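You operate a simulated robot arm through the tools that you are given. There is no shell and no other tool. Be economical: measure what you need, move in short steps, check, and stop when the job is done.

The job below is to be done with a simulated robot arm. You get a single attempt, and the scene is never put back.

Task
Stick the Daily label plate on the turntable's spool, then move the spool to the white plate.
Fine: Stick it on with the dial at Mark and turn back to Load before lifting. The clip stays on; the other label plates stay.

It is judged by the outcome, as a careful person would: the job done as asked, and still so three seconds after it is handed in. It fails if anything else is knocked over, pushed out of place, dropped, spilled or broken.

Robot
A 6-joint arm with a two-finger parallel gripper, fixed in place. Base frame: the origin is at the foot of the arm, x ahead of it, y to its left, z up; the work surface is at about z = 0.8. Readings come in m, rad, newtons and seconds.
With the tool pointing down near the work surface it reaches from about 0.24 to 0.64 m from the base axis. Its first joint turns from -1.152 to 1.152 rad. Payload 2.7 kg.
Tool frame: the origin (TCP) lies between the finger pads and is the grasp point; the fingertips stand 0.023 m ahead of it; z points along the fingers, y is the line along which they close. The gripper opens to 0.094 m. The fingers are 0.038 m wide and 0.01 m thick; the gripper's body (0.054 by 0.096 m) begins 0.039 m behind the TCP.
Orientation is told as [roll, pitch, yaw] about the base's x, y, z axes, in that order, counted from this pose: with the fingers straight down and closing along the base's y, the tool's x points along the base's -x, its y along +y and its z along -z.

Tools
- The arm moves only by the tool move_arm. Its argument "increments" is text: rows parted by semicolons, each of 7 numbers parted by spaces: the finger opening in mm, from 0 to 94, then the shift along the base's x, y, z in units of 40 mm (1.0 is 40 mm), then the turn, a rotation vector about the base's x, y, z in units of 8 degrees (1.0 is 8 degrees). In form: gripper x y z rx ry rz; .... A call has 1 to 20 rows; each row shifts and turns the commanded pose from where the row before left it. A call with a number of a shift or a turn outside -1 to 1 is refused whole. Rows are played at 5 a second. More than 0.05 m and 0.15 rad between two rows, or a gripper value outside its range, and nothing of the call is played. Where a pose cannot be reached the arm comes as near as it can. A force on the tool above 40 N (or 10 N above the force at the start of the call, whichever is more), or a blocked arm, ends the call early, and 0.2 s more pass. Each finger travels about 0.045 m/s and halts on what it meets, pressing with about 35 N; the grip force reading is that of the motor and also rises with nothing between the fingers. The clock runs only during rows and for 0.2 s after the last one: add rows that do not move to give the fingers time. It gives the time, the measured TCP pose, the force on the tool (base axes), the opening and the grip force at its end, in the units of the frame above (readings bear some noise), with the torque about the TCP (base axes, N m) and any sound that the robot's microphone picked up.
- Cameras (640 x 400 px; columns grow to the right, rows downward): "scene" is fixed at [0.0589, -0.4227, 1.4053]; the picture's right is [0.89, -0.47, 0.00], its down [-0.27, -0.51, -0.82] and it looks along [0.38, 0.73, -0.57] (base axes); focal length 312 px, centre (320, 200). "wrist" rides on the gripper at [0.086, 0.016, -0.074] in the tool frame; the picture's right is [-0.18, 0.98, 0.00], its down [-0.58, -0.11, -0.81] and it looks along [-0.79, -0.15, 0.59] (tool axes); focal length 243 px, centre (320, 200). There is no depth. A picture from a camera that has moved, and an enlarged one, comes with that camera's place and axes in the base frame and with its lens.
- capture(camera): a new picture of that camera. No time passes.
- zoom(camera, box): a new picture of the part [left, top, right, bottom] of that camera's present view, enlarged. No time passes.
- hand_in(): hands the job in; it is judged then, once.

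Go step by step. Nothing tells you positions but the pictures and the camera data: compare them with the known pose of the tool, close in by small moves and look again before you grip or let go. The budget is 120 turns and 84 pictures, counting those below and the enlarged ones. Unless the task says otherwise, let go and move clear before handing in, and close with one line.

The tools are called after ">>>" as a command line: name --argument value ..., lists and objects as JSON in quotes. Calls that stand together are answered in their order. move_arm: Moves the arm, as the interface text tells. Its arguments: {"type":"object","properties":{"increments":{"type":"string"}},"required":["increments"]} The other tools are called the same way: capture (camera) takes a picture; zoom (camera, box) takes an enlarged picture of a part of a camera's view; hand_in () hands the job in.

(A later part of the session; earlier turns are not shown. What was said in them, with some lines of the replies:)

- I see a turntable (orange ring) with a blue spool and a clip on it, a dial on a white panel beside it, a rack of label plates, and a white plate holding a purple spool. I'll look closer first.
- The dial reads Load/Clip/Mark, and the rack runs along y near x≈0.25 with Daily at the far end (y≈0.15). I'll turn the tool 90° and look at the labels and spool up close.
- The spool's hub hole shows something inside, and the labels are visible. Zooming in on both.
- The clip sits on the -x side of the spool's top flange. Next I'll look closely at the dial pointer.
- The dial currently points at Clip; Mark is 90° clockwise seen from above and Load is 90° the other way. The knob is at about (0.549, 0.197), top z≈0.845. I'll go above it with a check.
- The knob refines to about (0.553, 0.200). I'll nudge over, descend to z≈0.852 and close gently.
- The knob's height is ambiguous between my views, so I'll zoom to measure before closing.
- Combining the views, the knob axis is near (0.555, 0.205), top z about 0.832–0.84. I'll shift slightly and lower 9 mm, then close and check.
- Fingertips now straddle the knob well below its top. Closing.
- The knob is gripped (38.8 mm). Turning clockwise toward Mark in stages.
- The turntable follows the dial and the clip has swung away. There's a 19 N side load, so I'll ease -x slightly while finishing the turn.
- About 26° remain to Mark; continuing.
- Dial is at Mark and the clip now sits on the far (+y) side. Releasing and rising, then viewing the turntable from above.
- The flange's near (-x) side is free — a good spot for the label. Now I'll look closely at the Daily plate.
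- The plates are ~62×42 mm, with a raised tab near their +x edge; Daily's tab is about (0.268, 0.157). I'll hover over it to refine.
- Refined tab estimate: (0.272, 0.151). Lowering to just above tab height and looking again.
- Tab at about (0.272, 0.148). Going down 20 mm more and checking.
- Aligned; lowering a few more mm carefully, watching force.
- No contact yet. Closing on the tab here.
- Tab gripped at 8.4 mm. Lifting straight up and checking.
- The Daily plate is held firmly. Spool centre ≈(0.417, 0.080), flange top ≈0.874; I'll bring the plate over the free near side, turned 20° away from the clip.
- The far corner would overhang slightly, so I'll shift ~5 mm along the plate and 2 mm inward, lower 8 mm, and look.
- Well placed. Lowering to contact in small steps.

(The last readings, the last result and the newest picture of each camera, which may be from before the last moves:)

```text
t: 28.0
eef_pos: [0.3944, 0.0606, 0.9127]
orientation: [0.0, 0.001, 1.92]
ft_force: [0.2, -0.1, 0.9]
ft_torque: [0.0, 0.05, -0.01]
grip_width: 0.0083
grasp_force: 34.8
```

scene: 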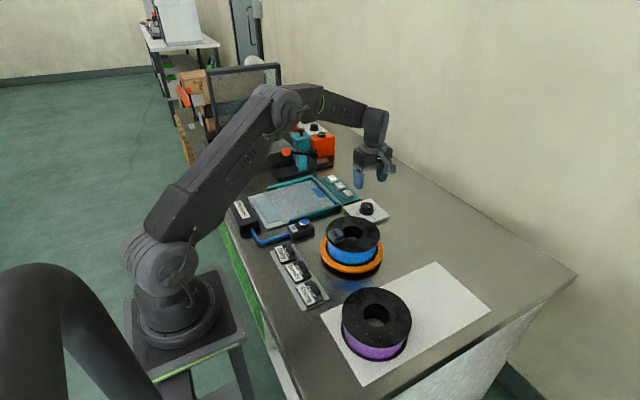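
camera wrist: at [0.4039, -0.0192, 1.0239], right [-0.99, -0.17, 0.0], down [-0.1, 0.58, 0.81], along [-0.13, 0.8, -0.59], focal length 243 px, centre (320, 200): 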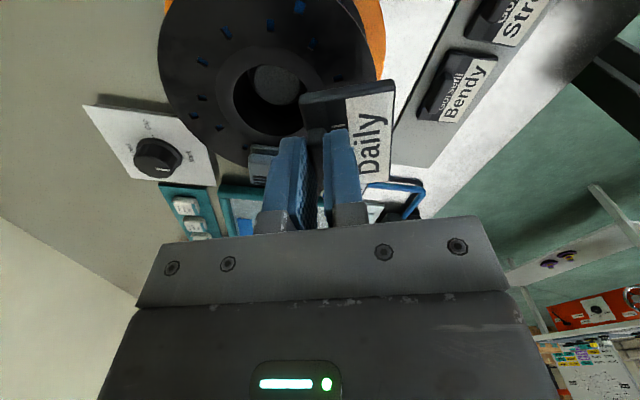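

>>> move_arm --increments "2 0 0 -.05 0 0 0;2 0 0 -.05 0 0 0;2 0 0 0 0 0 0"

>>> zoom --camera "scene" --box '[320, 200, 390, 260]'

```text
t: 28.8
eef_pos: [0.393, 0.0599, 0.9079]
orientation: [-0.002, -0.001, 1.922]
ft_force: [0.1, 0.7, -0.2]
ft_torque: [0.02, -0.01, 0.0]
grip_width: 0.0083
grasp_force: 35.1
```

```text
6.67 times, centred on (355, 230) of scene
camera zoom: at [0.0589, -0.4227, 1.4053], right [0.89, -0.47, 0.0], down [-0.27, -0.51, -0.82], along [0.38, 0.73, -0.57], focal length 2082 px, centre (87, 0)
```

zoom: 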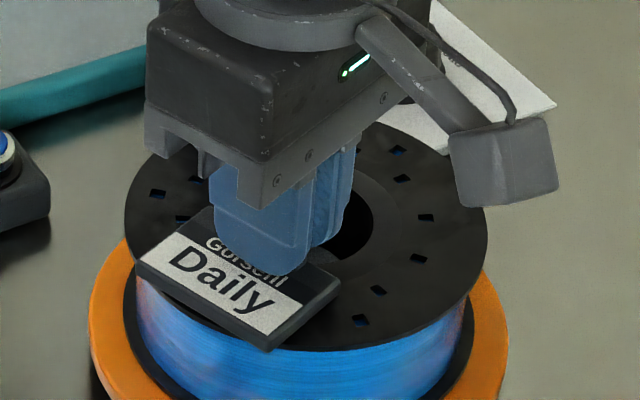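

No contact yet and the near corner is approaching the rim, so shifting +y 4 mm and continuing down.

>>> move_arm --increments "2 .01 .1 0 0 0 0;2 0 0 -.05 0 0 0;2 0 0 -.05 0 0 0;2 0 0 0 0 0 0"

>>> zoom --camera "scene" --box '[320, 200, 390, 260]'

```text
t: 29.8
eef_pos: [0.3946, 0.0651, 0.9052]
orientation: [-0.001, 0.001, 1.922]
ft_force: [-7.8, -3.1, 26.1]
ft_torque: [0.0, 0.2, 0.02]
grip_width: 0.0084
grasp_force: 34.9
```

```text
6.67 times, centred on (355, 230) of scene
camera zoom: at [0.0583, -0.4229, 1.4053], right [0.89, -0.47, 0.0], down [-0.27, -0.51, -0.82], along [0.38, 0.73, -0.57], focal length 2082 px, centre (87, 0)
```

zoom: 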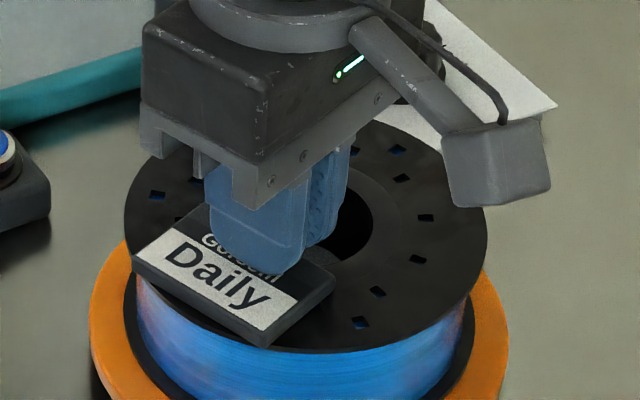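

Contact at 26 N, the plate is flat on the flange. Holding pressure for a second, then releasing gently.

>>> move_arm --increments "2 0 0 0 0 0 0;2 0 0 0 0 0 0;2 0 0 0 0 0 0;2 0 0 0 0 0 0;2 0 0 0 0 0 0;2 0 0 .04 0 0 0;12 0 0 0 0 0 0;24 0 0 0 0 0 0;24 0 0 0 0 0 0"

>>> zoom --camera "scene" --box '[320, 200, 390, 260]'

```text
t: 31.8
eef_pos: [0.3947, 0.0647, 0.9053]
orientation: [0.001, -0.001, 1.921]
ft_force: [-0.6, 0.2, -0.1]
ft_torque: [-0.01, -0.01, 0.02]
grip_width: 0.024
grasp_force: 0.1
```

```text
6.67 times, centred on (355, 230) of scene
camera zoom: at [0.0589, -0.4227, 1.4053], right [0.89, -0.47, 0.0], down [-0.27, -0.51, -0.82], along [0.38, 0.73, -0.57], focal length 2082 px, centre (87, 0)
```

zoom: 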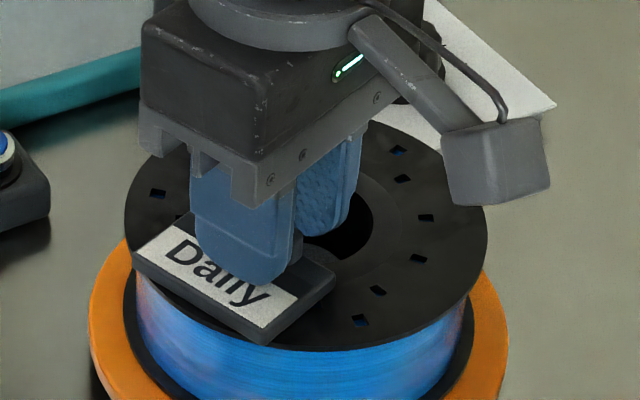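

The label stayed put. Rising, then heading back to the knob with the tool turned to yaw -90° so one grip can do the whole half-turn to Load.

>>> move_arm --increments "24 0 0 .5 0 0 0;24 0 0 1 0 0 0;40 0 0 1 0 0 -.9;60 .4 .35 0 0 0 -1;70 .4 .35 0 0 0 -1;70 .4 .35 0 0 0 -1;70 .4 .35 0 0 0 -1;70 .4 .35 0 0 0 -1;70 .4 .35 0 0 0 -1;70 .4 .35 0 0 0 -1;70 .4 .35 0 0 0 -1;70 .4 .35 0 0 0 -1;70 .39 .35 0 0 0 -1;70 0 0 0 0 0 -1;70 0 0 0 0 0 -1;70 0 0 0 0 0 -1;70 0 0 0 0 0 -1;70 0 0 0 0 0 0"

>>> zoom --camera "scene" --box '[310, 180, 410, 280]'

>>> capture --camera "wrist"

```text
t: 35.6
eef_pos: [0.5533, 0.2039, 1.005]
orientation: [-0.002, 0.0, -0.16]
ft_force: [-0.5, 0.4, -0.3]
ft_torque: [0.01, 0.0, 0.02]
grip_width: 0.0699
grasp_force: 0.0
```

```text
4.00 times, centred on (360, 230) of scene
camera zoom: at [0.0589, -0.4227, 1.4053], right [0.89, -0.47, 0.0], down [-0.27, -0.51, -0.82], along [0.38, 0.73, -0.57], focal length 1249 px, centre (160, 80)
```

zoom: 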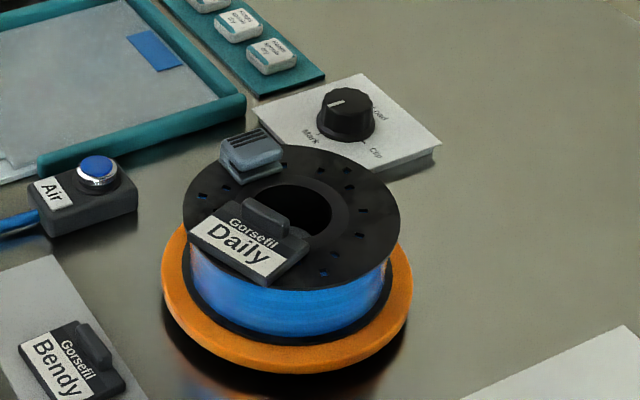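

```text
32 pictures are left
camera wrist: at [0.4707, 0.2344, 1.0796], right [0.34, 0.94, 0.0], down [0.56, -0.2, 0.81], along [0.76, -0.27, -0.59], focal length 243 px, centre (320, 200)
```

wrist: 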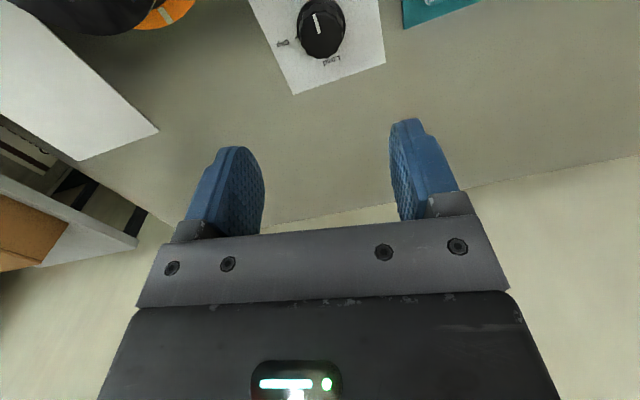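

Label sits nicely on the spool. Continuing the wrist turn to -90°.

>>> move_arm --increments "70 .02 .02 0 0 0 -1;70 0 0 0 0 0 -1;70 0 0 0 0 0 -1;70 0 0 0 0 0 -1;70 0 0 0 0 0 -1;70 0 0 0 0 0 -1;70 0 0 0 0 0 -1;70 0 0 0 0 0 -1;70 0 0 0 0 0 -1;70 0 0 0 0 0 -1;70 0 0 0 0 0 -.1;70 0 0 -1 0 0 0;70 0 0 -.7 0 0 0;70 0 0 0 0 0 0"

>>> zoom --camera "scene" --box '[340, 160, 410, 220]'

```text
t: 38.6
eef_pos: [0.556, 0.2052, 0.9372]
orientation: [0.002, 0.0, -1.57]
ft_force: [0.5, 0.7, 0.2]
ft_torque: [0.0, -0.01, 0.03]
grip_width: 0.0698
grasp_force: 0.1
```

```text
6.67 times, centred on (375, 190) of scene
camera zoom: at [0.0589, -0.4227, 1.4053], right [0.89, -0.47, 0.0], down [-0.27, -0.51, -0.82], along [0.38, 0.73, -0.57], focal length 2082 px, centre (-47, 267)
```

zoom: 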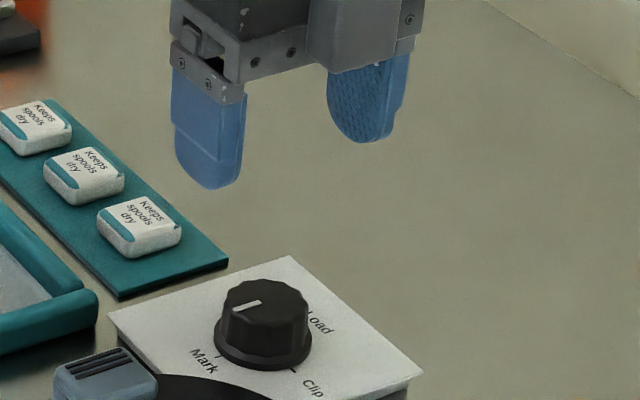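

Yaw -90° reached and aligned. Descending and gripping the knob.

>>> move_arm --increments "70 -.03 0 -.8 0 0 0;70 0 0 -.8 0 0 0;70 0 0 -.72 0 0 0;70 0 0 0 0 0 0;50 0 0 0 0 0 0;40 0 0 0 0 0 0;30 0 0 0 0 0 0;30 0 0 0 0 0 0"

>>> zoom --camera "scene" --box '[340, 170, 410, 230]'

```text
t: 40.4
eef_pos: [0.5551, 0.2053, 0.8449]
orientation: [0.004, 0.0, -1.569]
ft_force: [11.8, 0.8, -6.2]
ft_torque: [0.1, -0.51, 0.0]
grip_width: 0.0385
grasp_force: 45.4
```

```text
6.67 times, centred on (375, 200) of scene
camera zoom: at [0.0592, -0.4227, 1.4053], right [0.89, -0.47, 0.0], down [-0.27, -0.51, -0.82], along [0.38, 0.73, -0.57], focal length 2082 px, centre (-47, 200)
```

zoom: 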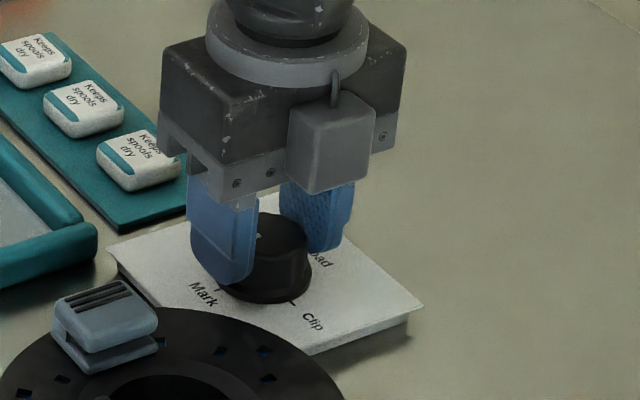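

Knob gripped. Turning counter-clockwise the first 90° (to Clip), checking forces.

>>> move_arm --increments "30 .02 0 0 0 0 .8;30 0 0 0 0 0 .8;30 0 0 0 0 0 .8;30 0 0 0 0 0 .8;30 0 0 0 0 0 .8;30 0 0 0 0 0 .8;30 0 0 0 0 0 .8;30 0 0 0 0 0 .8;30 0 0 0 0 0 .8;30 0 0 0 0 0 .8;30 0 0 0 0 0 .8;30 0 0 0 0 0 .8;30 0 0 0 0 0 .8;30 0 0 0 0 0 .8;30 0 0 0 0 0 0"

>>> zoom --camera "scene" --box '[310, 170, 430, 280]'

```text
t: 43.6
eef_pos: [0.5549, 0.2043, 0.8457]
orientation: [0.001, -0.002, -0.004]
ft_force: [14.4, -2.6, -0.7]
ft_torque: [-0.13, -0.99, 0.04]
grip_width: 0.0388
grasp_force: 44.7
```

```text
3.64 times, centred on (370, 225) of scene
camera zoom: at [0.0592, -0.4228, 1.4053], right [0.89, -0.47, 0.0], down [-0.27, -0.51, -0.82], along [0.38, 0.73, -0.57], focal length 1135 px, centre (138, 109)
```

zoom: 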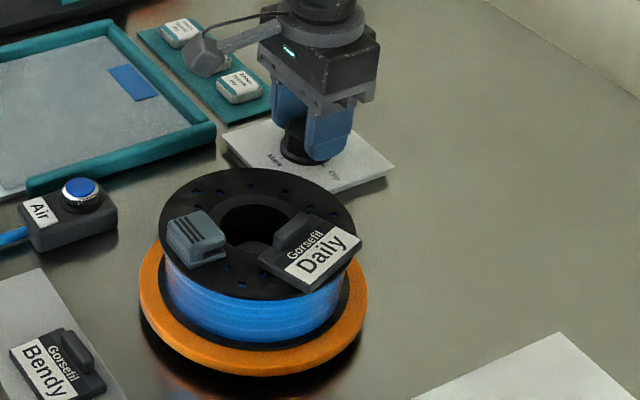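

Halfway (at Clip); the label rides along. Continuing to Load.

>>> move_arm --increments "30 0 0 0 0 0 .8;30 0 0 0 0 0 .8;30 0 0 0 0 0 .8;30 0 0 0 0 0 .8;30 0 0 0 0 0 .8;30 0 0 0 0 0 .8;30 0 0 0 0 0 .8;30 0 0 0 0 0 .8;30 0 0 0 0 0 .8;30 0 0 0 0 0 .8;30 0 0 0 0 0 .8;30 0 0 0 0 0 .8;30 0 0 0 0 0 .8;30 0 0 0 0 0 .85;30 0 0 0 0 0 0"

>>> capture --camera "wrist"

>>> zoom --camera "scene" --box '[310, 170, 430, 280]'

```text
t: 46.8
eef_pos: [0.5543, 0.2051, 0.845]
orientation: [-0.002, -0.001, 1.568]
ft_force: [18.9, -8.5, 3.3]
ft_torque: [0.32, -0.46, 0.02]
grip_width: 0.0389
grasp_force: 45.2
```

```text
28 pictures are left
camera wrist: at [0.5377, 0.1189, 0.919], right [-0.98, 0.19, 0.0], down [0.11, 0.58, 0.81], along [0.15, 0.79, -0.59], focal length 243 px, centre (320, 200)
```

wrist: 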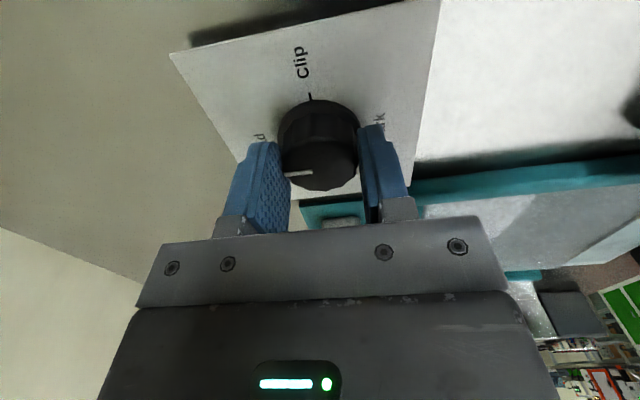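

```text
3.64 times, centred on (370, 225) of scene
camera zoom: at [0.0592, -0.423, 1.4052], right [0.89, -0.47, 0.0], down [-0.27, -0.51, -0.82], along [0.38, 0.73, -0.57], focal length 1135 px, centre (138, 109)
```

zoom: 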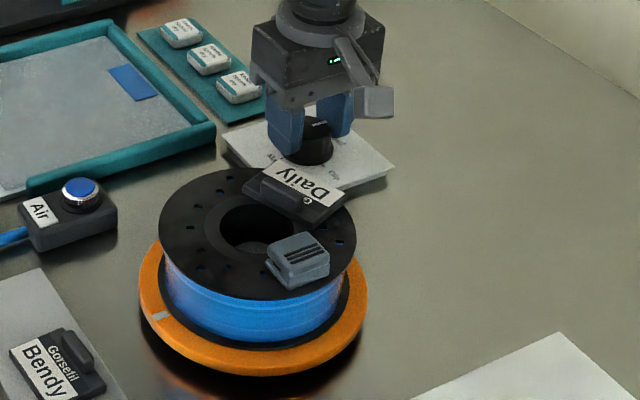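

Dial is at Load; the label and clip are both on. Releasing, rising and moving above the hub hole with fingers nearly closed, aligned with the label's radial direction, for an expanding grip inside the hub.

>>> move_arm --increments "50 0 0 0 0 0 0;70 0 0 0 0 0 0;70 0 0 0 0 0 0;70 0 0 .8 0 0 0;70 0 0 1 0 0 0;50 0 0 1 0 0 0;30 -.7 -.62 .5 0 0 .5;10 -.7 -.62 0 0 0 .5;2 -.7 -.62 0 0 0 .5;2 -.7 -.62 0 0 0 .5;2 -.65 -.62 0 0 0 .5;2 0 0 0 0 0 0"

>>> capture --camera "wrist"

>>> zoom --camera "scene" --box '[310, 160, 430, 280]'

```text
t: 49.4
eef_pos: [0.4161, 0.0813, 0.9758]
orientation: [0.002, 0.0, 1.917]
ft_force: [-0.2, -0.2, -0.3]
ft_torque: [0.01, -0.03, -0.01]
grip_width: 0.0019
grasp_force: 0.1
```

```text
26 pictures are left
camera wrist: at [0.4292, -0.0052, 1.0508], right [-0.99, -0.16, 0.0], down [-0.09, 0.58, 0.81], along [-0.13, 0.8, -0.59], focal length 243 px, centre (320, 200)
```

wrist: 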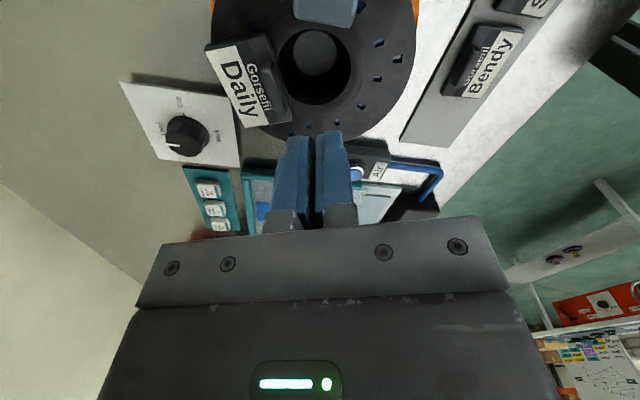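

```text
3.33 times, centred on (370, 220) of scene
camera zoom: at [0.0588, -0.4227, 1.4053], right [0.89, -0.47, 0.0], down [-0.27, -0.51, -0.82], along [0.38, 0.73, -0.57], focal length 1041 px, centre (153, 133)
```

zoom: 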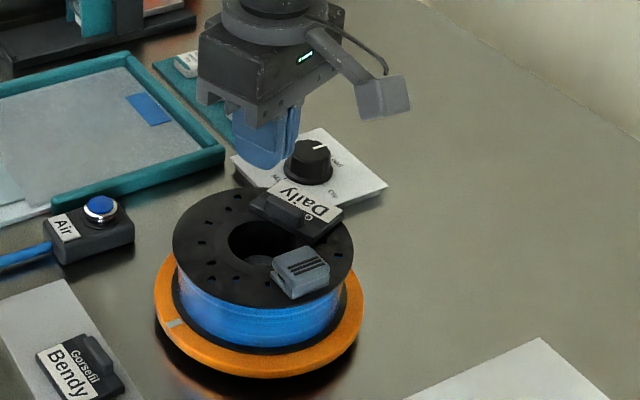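

Dial confirmed at Load, label barely overlaps the hole edge. Lowering fingertips to just above the hub and checking alignment.

>>> move_arm --increments "2 .03 0 -.8 0 0 0;2 0 0 -.9 0 0 0;2 0 0 0 0 0 0"

>>> zoom --camera "wrist" --box '[180, 0, 460, 220]'

>>> zoom --camera "scene" --box '[320, 190, 400, 260]'

```text
t: 50.2
eef_pos: [0.4169, 0.0822, 0.9073]
orientation: [0.0, -0.002, 1.917]
ft_force: [0.3, -0.2, 1.1]
ft_torque: [0.01, -0.01, 0.0]
grip_width: 0.002
grasp_force: 0.0
```

```text
1.82 times, centred on (320, 110) of wrist
camera zoom: at [0.4308, -0.0048, 0.982], right [-0.99, -0.16, 0.0], down [-0.09, 0.58, 0.81], along [-0.13, 0.8, -0.59], focal length 441 px, centre (320, 364)
```

zoom: 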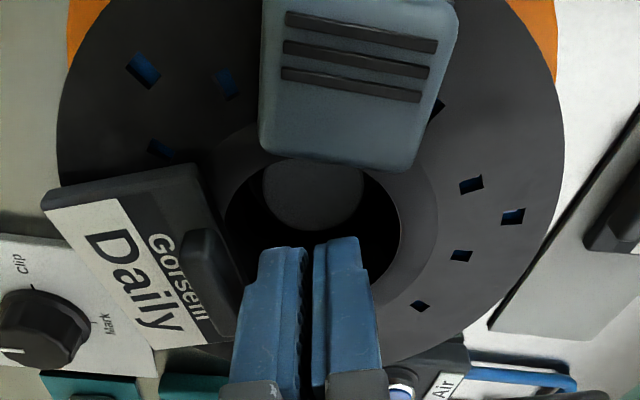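

```text
5.71 times, centred on (360, 225) of scene
camera zoom: at [0.0589, -0.4227, 1.4053], right [0.89, -0.47, 0.0], down [-0.27, -0.51, -0.82], along [0.38, 0.73, -0.57], focal length 1784 px, centre (91, 57)
```

zoom: 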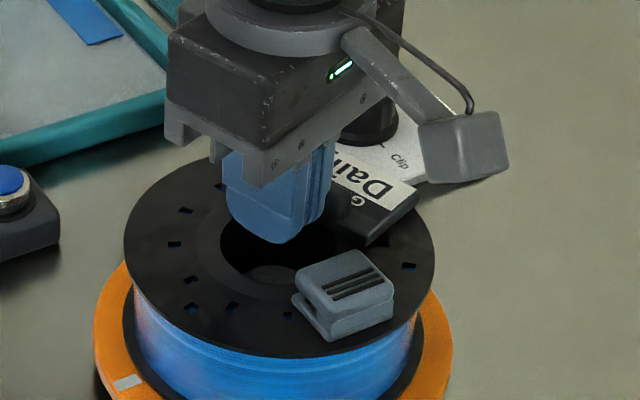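

Fingers are centred over the hub. Inserting ~23 mm, with force watch.

>>> move_arm --increments "2 .02 -.04 -.2 0 0 0;2 0 0 -.25 0 0 0;2 0 0 -.25 0 0 0;2 0 0 -.2 0 0 0;2 0 0 0 0 0 0"

>>> zoom --camera "scene" --box '[320, 190, 400, 260]'

```text
t: 51.4
eef_pos: [0.4187, 0.0789, 0.873]
orientation: [0.0, 0.001, 1.915]
ft_force: [0.2, -0.1, 0.3]
ft_torque: [0.03, -0.01, 0.0]
grip_width: 0.0019
grasp_force: 0.1
```

```text
5.71 times, centred on (360, 225) of scene
camera zoom: at [0.0589, -0.4227, 1.4053], right [0.89, -0.47, 0.0], down [-0.27, -0.51, -0.82], along [0.38, 0.73, -0.57], focal length 1784 px, centre (91, 57)
```

zoom: 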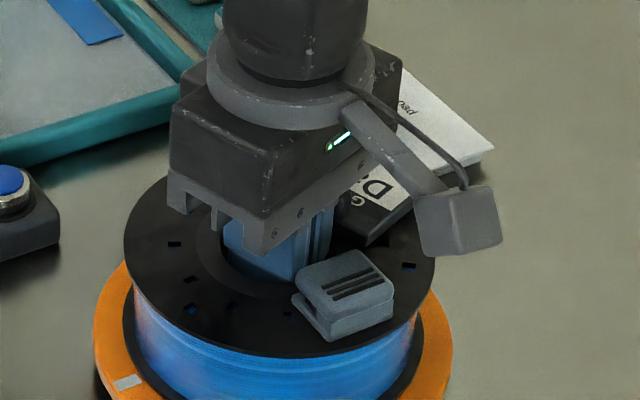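

Inside without contact. Expanding the fingers against the hub wall.

>>> move_arm --increments "10 0 0 0 0 0 0;18 0 0 0 0 0 0;26 0 0 0 0 0 0;30 0 0 0 0 0 0;30 0 0 0 0 0 0"

```text
t: 52.6
eef_pos: [0.4209, 0.0801, 0.8723]
orientation: [0.001, 0.001, 1.914]
ft_force: [8.1, 1.8, -3.3]
ft_torque: [0.05, 0.0, -0.01]
grip_width: 0.0065
grasp_force: 0.1
```

>>> zoom --camera "wrist" --box '[180, 0, 460, 220]'

```text
1.82 times, centred on (320, 110) of wrist
camera zoom: at [0.4324, -0.0066, 0.9468], right [-0.99, -0.16, 0.0], down [-0.09, 0.58, 0.81], along [-0.13, 0.8, -0.59], focal length 441 px, centre (320, 364)
```

zoom: 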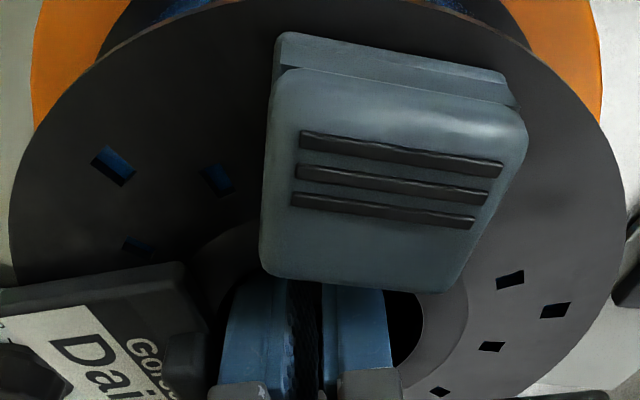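

Fingers stopped early (6.5 mm), so I'm probably off-centre. I'll close a little, probe by shifting, and re-expand.

>>> move_arm --increments "30 .06 .02 0 0 0 0;30 0 0 0 0 0 0;30 0 0 0 0 0 0"

```text
t: 53.4
eef_pos: [0.4205, 0.0797, 0.8727]
orientation: [0.003, 0.0, 1.915]
ft_force: [-9.5, -4.9, 12.7]
ft_torque: [-0.19, 0.43, 0.02]
grip_width: 0.0066
grasp_force: 0.0
```

Both sides respond, so the fingers are bearing on both hub walls (hub is ~46 mm). Recentring 1 mm and doing a slow small test lift.

>>> move_arm --increments "94 -.035 -.012 0 0 0 0;94 0 0 0 0 0 0;94 0 0 .1 0 0 0;94 0 0 .1 0 0 0;94 0 0 .1 0 0 0;94 0 0 0 0 0 0"

>>> zoom --camera "scene" --box '[310, 190, 400, 280]'

```text
t: 54.8
eef_pos: [0.4189, 0.0798, 0.8856]
orientation: [0.001, 0.001, 1.915]
ft_force: [-1.0, 0.3, -4.5]
ft_torque: [-0.02, 0.0, 0.0]
grip_width: 0.0068
grasp_force: 0.0
```

```text
4.44 times, centred on (355, 235) of scene
camera zoom: at [0.0589, -0.4227, 1.4053], right [0.89, -0.47, 0.0], down [-0.27, -0.51, -0.82], along [0.38, 0.73, -0.57], focal length 1388 px, centre (164, 44)
```

zoom: 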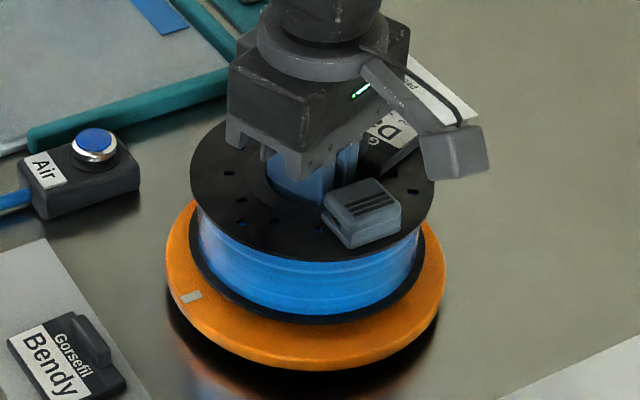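

Spool is lifting (about 4.5 N weight). Raising it further, then checking.

>>> move_arm --increments "94 0 0 .2 0 0 0;94 0 0 .4 0 0 0;94 0 0 .5 0 0 0;94 0 0 .5 0 0 0;94 0 0 .3 0 0 0;94 0 0 0 0 0 0"

>>> capture --camera "scene"

```text
t: 56.2
eef_pos: [0.4192, 0.0787, 0.9607]
orientation: [-0.001, 0.001, 1.914]
ft_force: [0.7, -0.2, -3.6]
ft_torque: [-0.01, -0.01, -0.02]
grip_width: 0.0067
grasp_force: 0.1
```

```text
19 pictures are left
```

scene: 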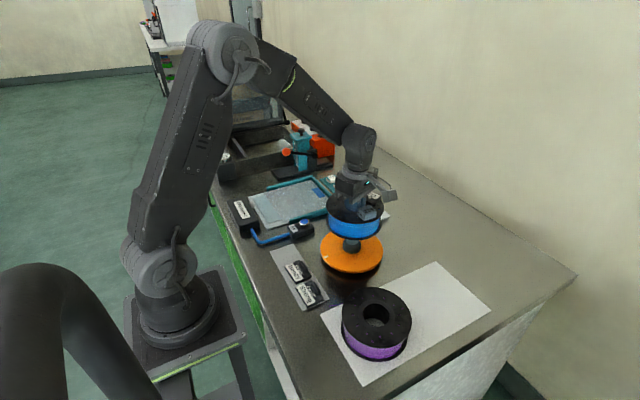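

The spool is up and clear of the turntable's centre post. Carrying it over the free part of the white plate, target (0.505, -0.132).

>>> move_arm --increments "94 0 0 .3 0 0 0;94 .1 -.25 0 0 0 0;94 .22 -.5 0 0 0 0;94 .22 -.53 0 0 0 0;94 .22 -.53 0 0 0 0;94 .22 -.53 0 0 0 0;94 .22 -.53 0 0 0 0;94 .22 -.53 0 0 0 0;94 .22 -.53 0 0 0 0;94 .22 -.53 0 0 0 0;94 .22 -.5 0 0 0 0;94 .1 -.3 0 0 0 0;94 0 0 0 0 0 0;94 0 0 0 0 0 0"

>>> capture --camera "scene"

```text
t: 59.2
eef_pos: [0.5065, -0.1301, 0.9721]
orientation: [-0.002, 0.001, 1.912]
ft_force: [-0.1, -0.2, -4.7]
ft_torque: [-0.03, -0.01, -0.01]
grip_width: 0.0066
grasp_force: 0.1
```

```text
18 pictures are left
```

scene: 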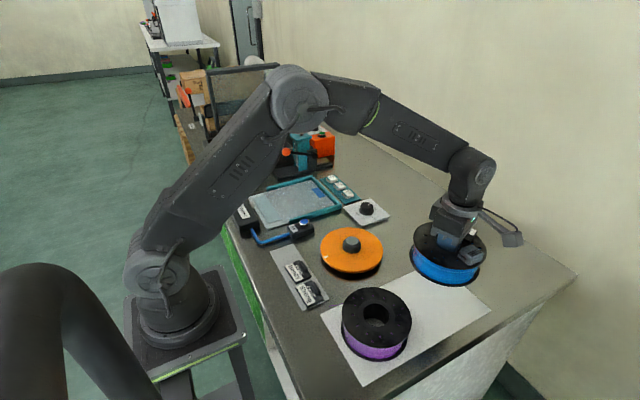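

Over the white plate. Lowering most of the way, then checking placement.

>>> move_arm --increments "94 0 0 -.5 0 0 0;94 0 0 -.5 0 0 0;94 0 0 -.5 0 0 0;94 0 0 -.5 0 0 0;94 0 0 -.3 0 0 0;94 0 0 0 0 0 0"

>>> zoom --camera "scene" --box '[330, 210, 530, 390]'

```text
t: 60.6
eef_pos: [0.5066, -0.1305, 0.8795]
orientation: [0.001, 0.0, 1.915]
ft_force: [0.8, -0.4, -3.8]
ft_torque: [0.02, 0.02, -0.03]
grip_width: 0.0069
grasp_force: 0.0
```

```text
2.22 times, centred on (430, 300) of scene
camera zoom: at [0.0589, -0.4227, 1.4053], right [0.89, -0.47, 0.0], down [-0.27, -0.51, -0.82], along [0.38, 0.73, -0.57], focal length 694 px, centre (76, -22)
```

zoom: 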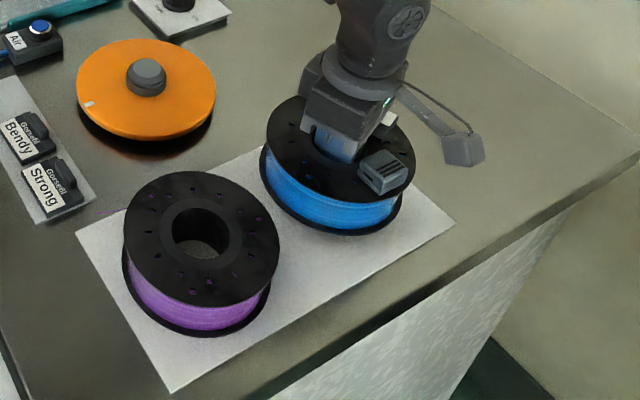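

Placement looks good—on the plate, clear of the purple spool. Lowering to contact gently.

>>> move_arm --increments "94 0 0 -.2 0 0 0;94 0 0 -.15 0 0 0;94 0 0 -.1 0 0 0;94 0 0 0 0 0 0"

```text
t: 61.6
eef_pos: [0.5078, -0.1295, 0.8621]
orientation: [0.001, 0.0, 1.914]
ft_force: [0.6, 0.0, -4.2]
ft_torque: [0.03, -0.03, -0.03]
grip_width: 0.0066
grasp_force: 0.1
```

>>> move_arm --increments "94 0 0 -.06 0 0 0;94 0 0 -.06 0 0 0;94 0 0 -.06 0 0 0;94 0 0 0 0 0 0"

>>> zoom --camera "scene" --box '[390, 210, 510, 310]'

```text
t: 62.6
eef_pos: [0.5056, -0.1289, 0.8544]
orientation: [-0.001, 0.001, 1.916]
ft_force: [0.2, 0.4, -4.4]
ft_torque: [-0.03, 0.03, 0.01]
grip_width: 0.0067
grasp_force: 0.1
```

```text
4.00 times, centred on (450, 260) of scene
camera zoom: at [0.0589, -0.4227, 1.4053], right [0.89, -0.47, 0.0], down [-0.27, -0.51, -0.82], along [0.38, 0.73, -0.57], focal length 1249 px, centre (-200, -40)
```

zoom: 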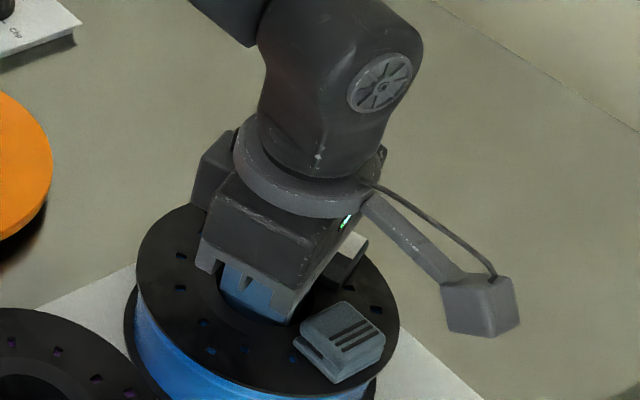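

Not touching yet; continuing down in small steps.

>>> move_arm --increments "94 0 0 -.05 0 0 0;94 0 0 -.05 0 0 0;94 0 0 0 0 0 0"

```text
t: 63.4
eef_pos: [0.508, -0.1302, 0.8511]
orientation: [-0.001, -0.001, 1.914]
ft_force: [-2.8, -1.0, 8.0]
ft_torque: [0.13, -0.05, 0.03]
grip_width: 0.0068
grasp_force: 0.1
```

Contact made (net upward 8 N). Relaxing the fingers, then withdrawing straight up.

>>> move_arm --increments "4 0 0 0 0 0 0;1 0 0 0 0 0 0;1 0 0 0 0 0 0;1 0 0 0 0 0 0"

>>> move_arm --increments "1 0 0 .2 0 0 0;1 0 0 .3 0 0 0;1 0 0 .4 0 0 0;1 0 0 0 0 0 0"

>>> zoom --camera "scene" --box '[330, 210, 530, 390]'

```text
t: 64.4
eef_pos: [0.5082, -0.1301, 0.8525]
orientation: [0.0, -0.001, 1.914]
ft_force: [-0.7, 1.0, -0.1]
ft_torque: [-0.01, -0.02, 0.0]
grip_width: 0.0001
grasp_force: 34.0
```

```text
t: 65.4
eef_pos: [0.507, -0.1303, 0.8864]
orientation: [0.002, 0.001, 1.915]
ft_force: [0.9, -0.6, 0.0]
ft_torque: [0.0, 0.02, 0.0]
grip_width: 0.0001
grasp_force: 34.6
```

```text
2.22 times, centred on (430, 300) of scene
camera zoom: at [0.0589, -0.4227, 1.4053], right [0.89, -0.47, 0.0], down [-0.27, -0.51, -0.82], along [0.38, 0.73, -0.57], focal length 694 px, centre (76, -22)
```

zoom: 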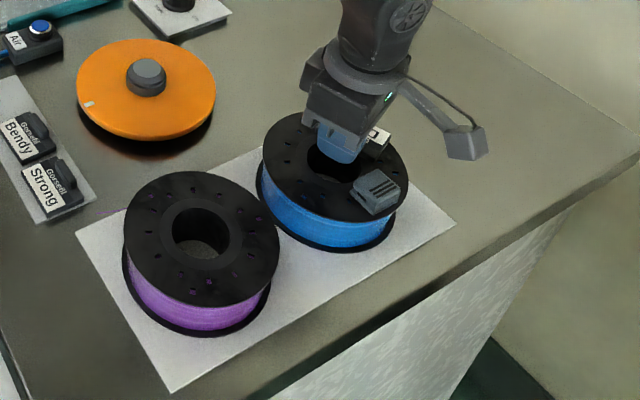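

Spool stayed on the plate; fingers are out. Rising clear and taking a final look.

>>> move_arm --increments "1 0 0 .8 0 0 0;1 0 0 1 0 0 0;1 0 0 1 0 0 0;1 -.8 .8 .3 0 0 0;1 -.8 .8 0 0 0 0;1 -.8 .8 0 0 0 0;1 0 0 0 0 0 0;1 0 0 0 0 0 0"

>>> capture --camera "scene"

>>> zoom --camera "scene" --box '[330, 210, 530, 390]'

```text
t: 67.2
eef_pos: [0.4115, -0.0334, 1.0098]
orientation: [0.001, 0.001, 1.916]
ft_force: [0.6, 0.1, 0.0]
ft_torque: [-0.01, 0.02, 0.0]
grip_width: 0.0
grasp_force: 35.4
```

```text
14 pictures are left
```

scene: 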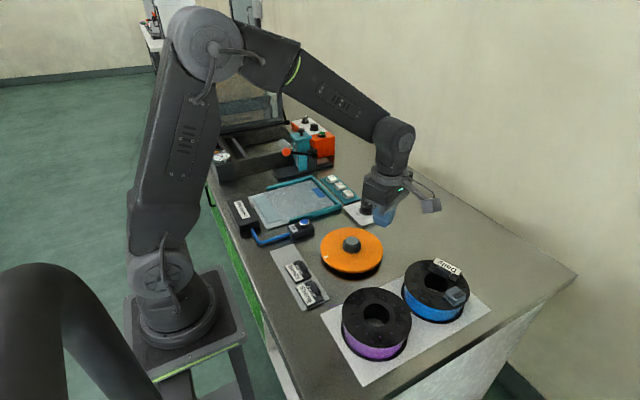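

```text
2.22 times, centred on (430, 300) of scene
camera zoom: at [0.0589, -0.4227, 1.4053], right [0.89, -0.47, 0.0], down [-0.27, -0.51, -0.82], along [0.38, 0.73, -0.57], focal length 694 px, centre (76, -22)
```

zoom: 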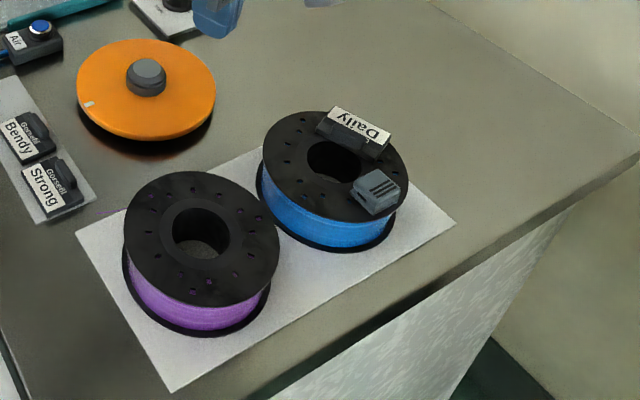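

Everything seems in place; one closer look at the label's seating.

>>> zoom --camera "scene" --box '[395, 250, 480, 330]'

```text
5.00 times, centred on (438, 290) of scene
camera zoom: at [0.0589, -0.4227, 1.4053], right [0.89, -0.47, 0.0], down [-0.27, -0.51, -0.82], along [0.38, 0.73, -0.57], focal length 1561 px, centre (-268, -250)
```

zoom: 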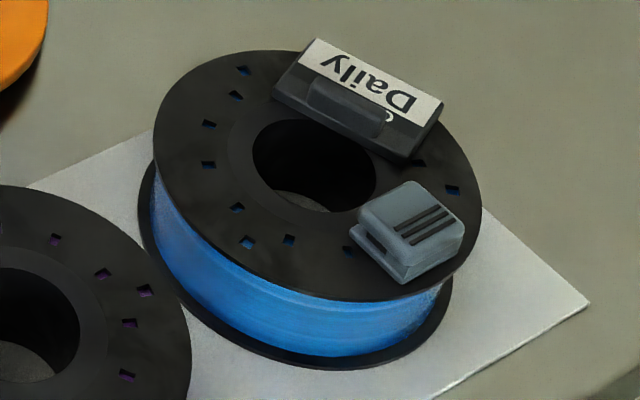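

The label lies flat on the flange, the clip is on, the spool sits fully on the white plate, and the arm is clear. Handing in.

>>> hand_in

```text
The job is handed in.
```

The Daily label plate was stuck on the spool with the dial at Mark, and the dial was turned back to Load before I lifted the spool. The spool now sits on the white plate with its clip still on, and the other label plates were left where they were.
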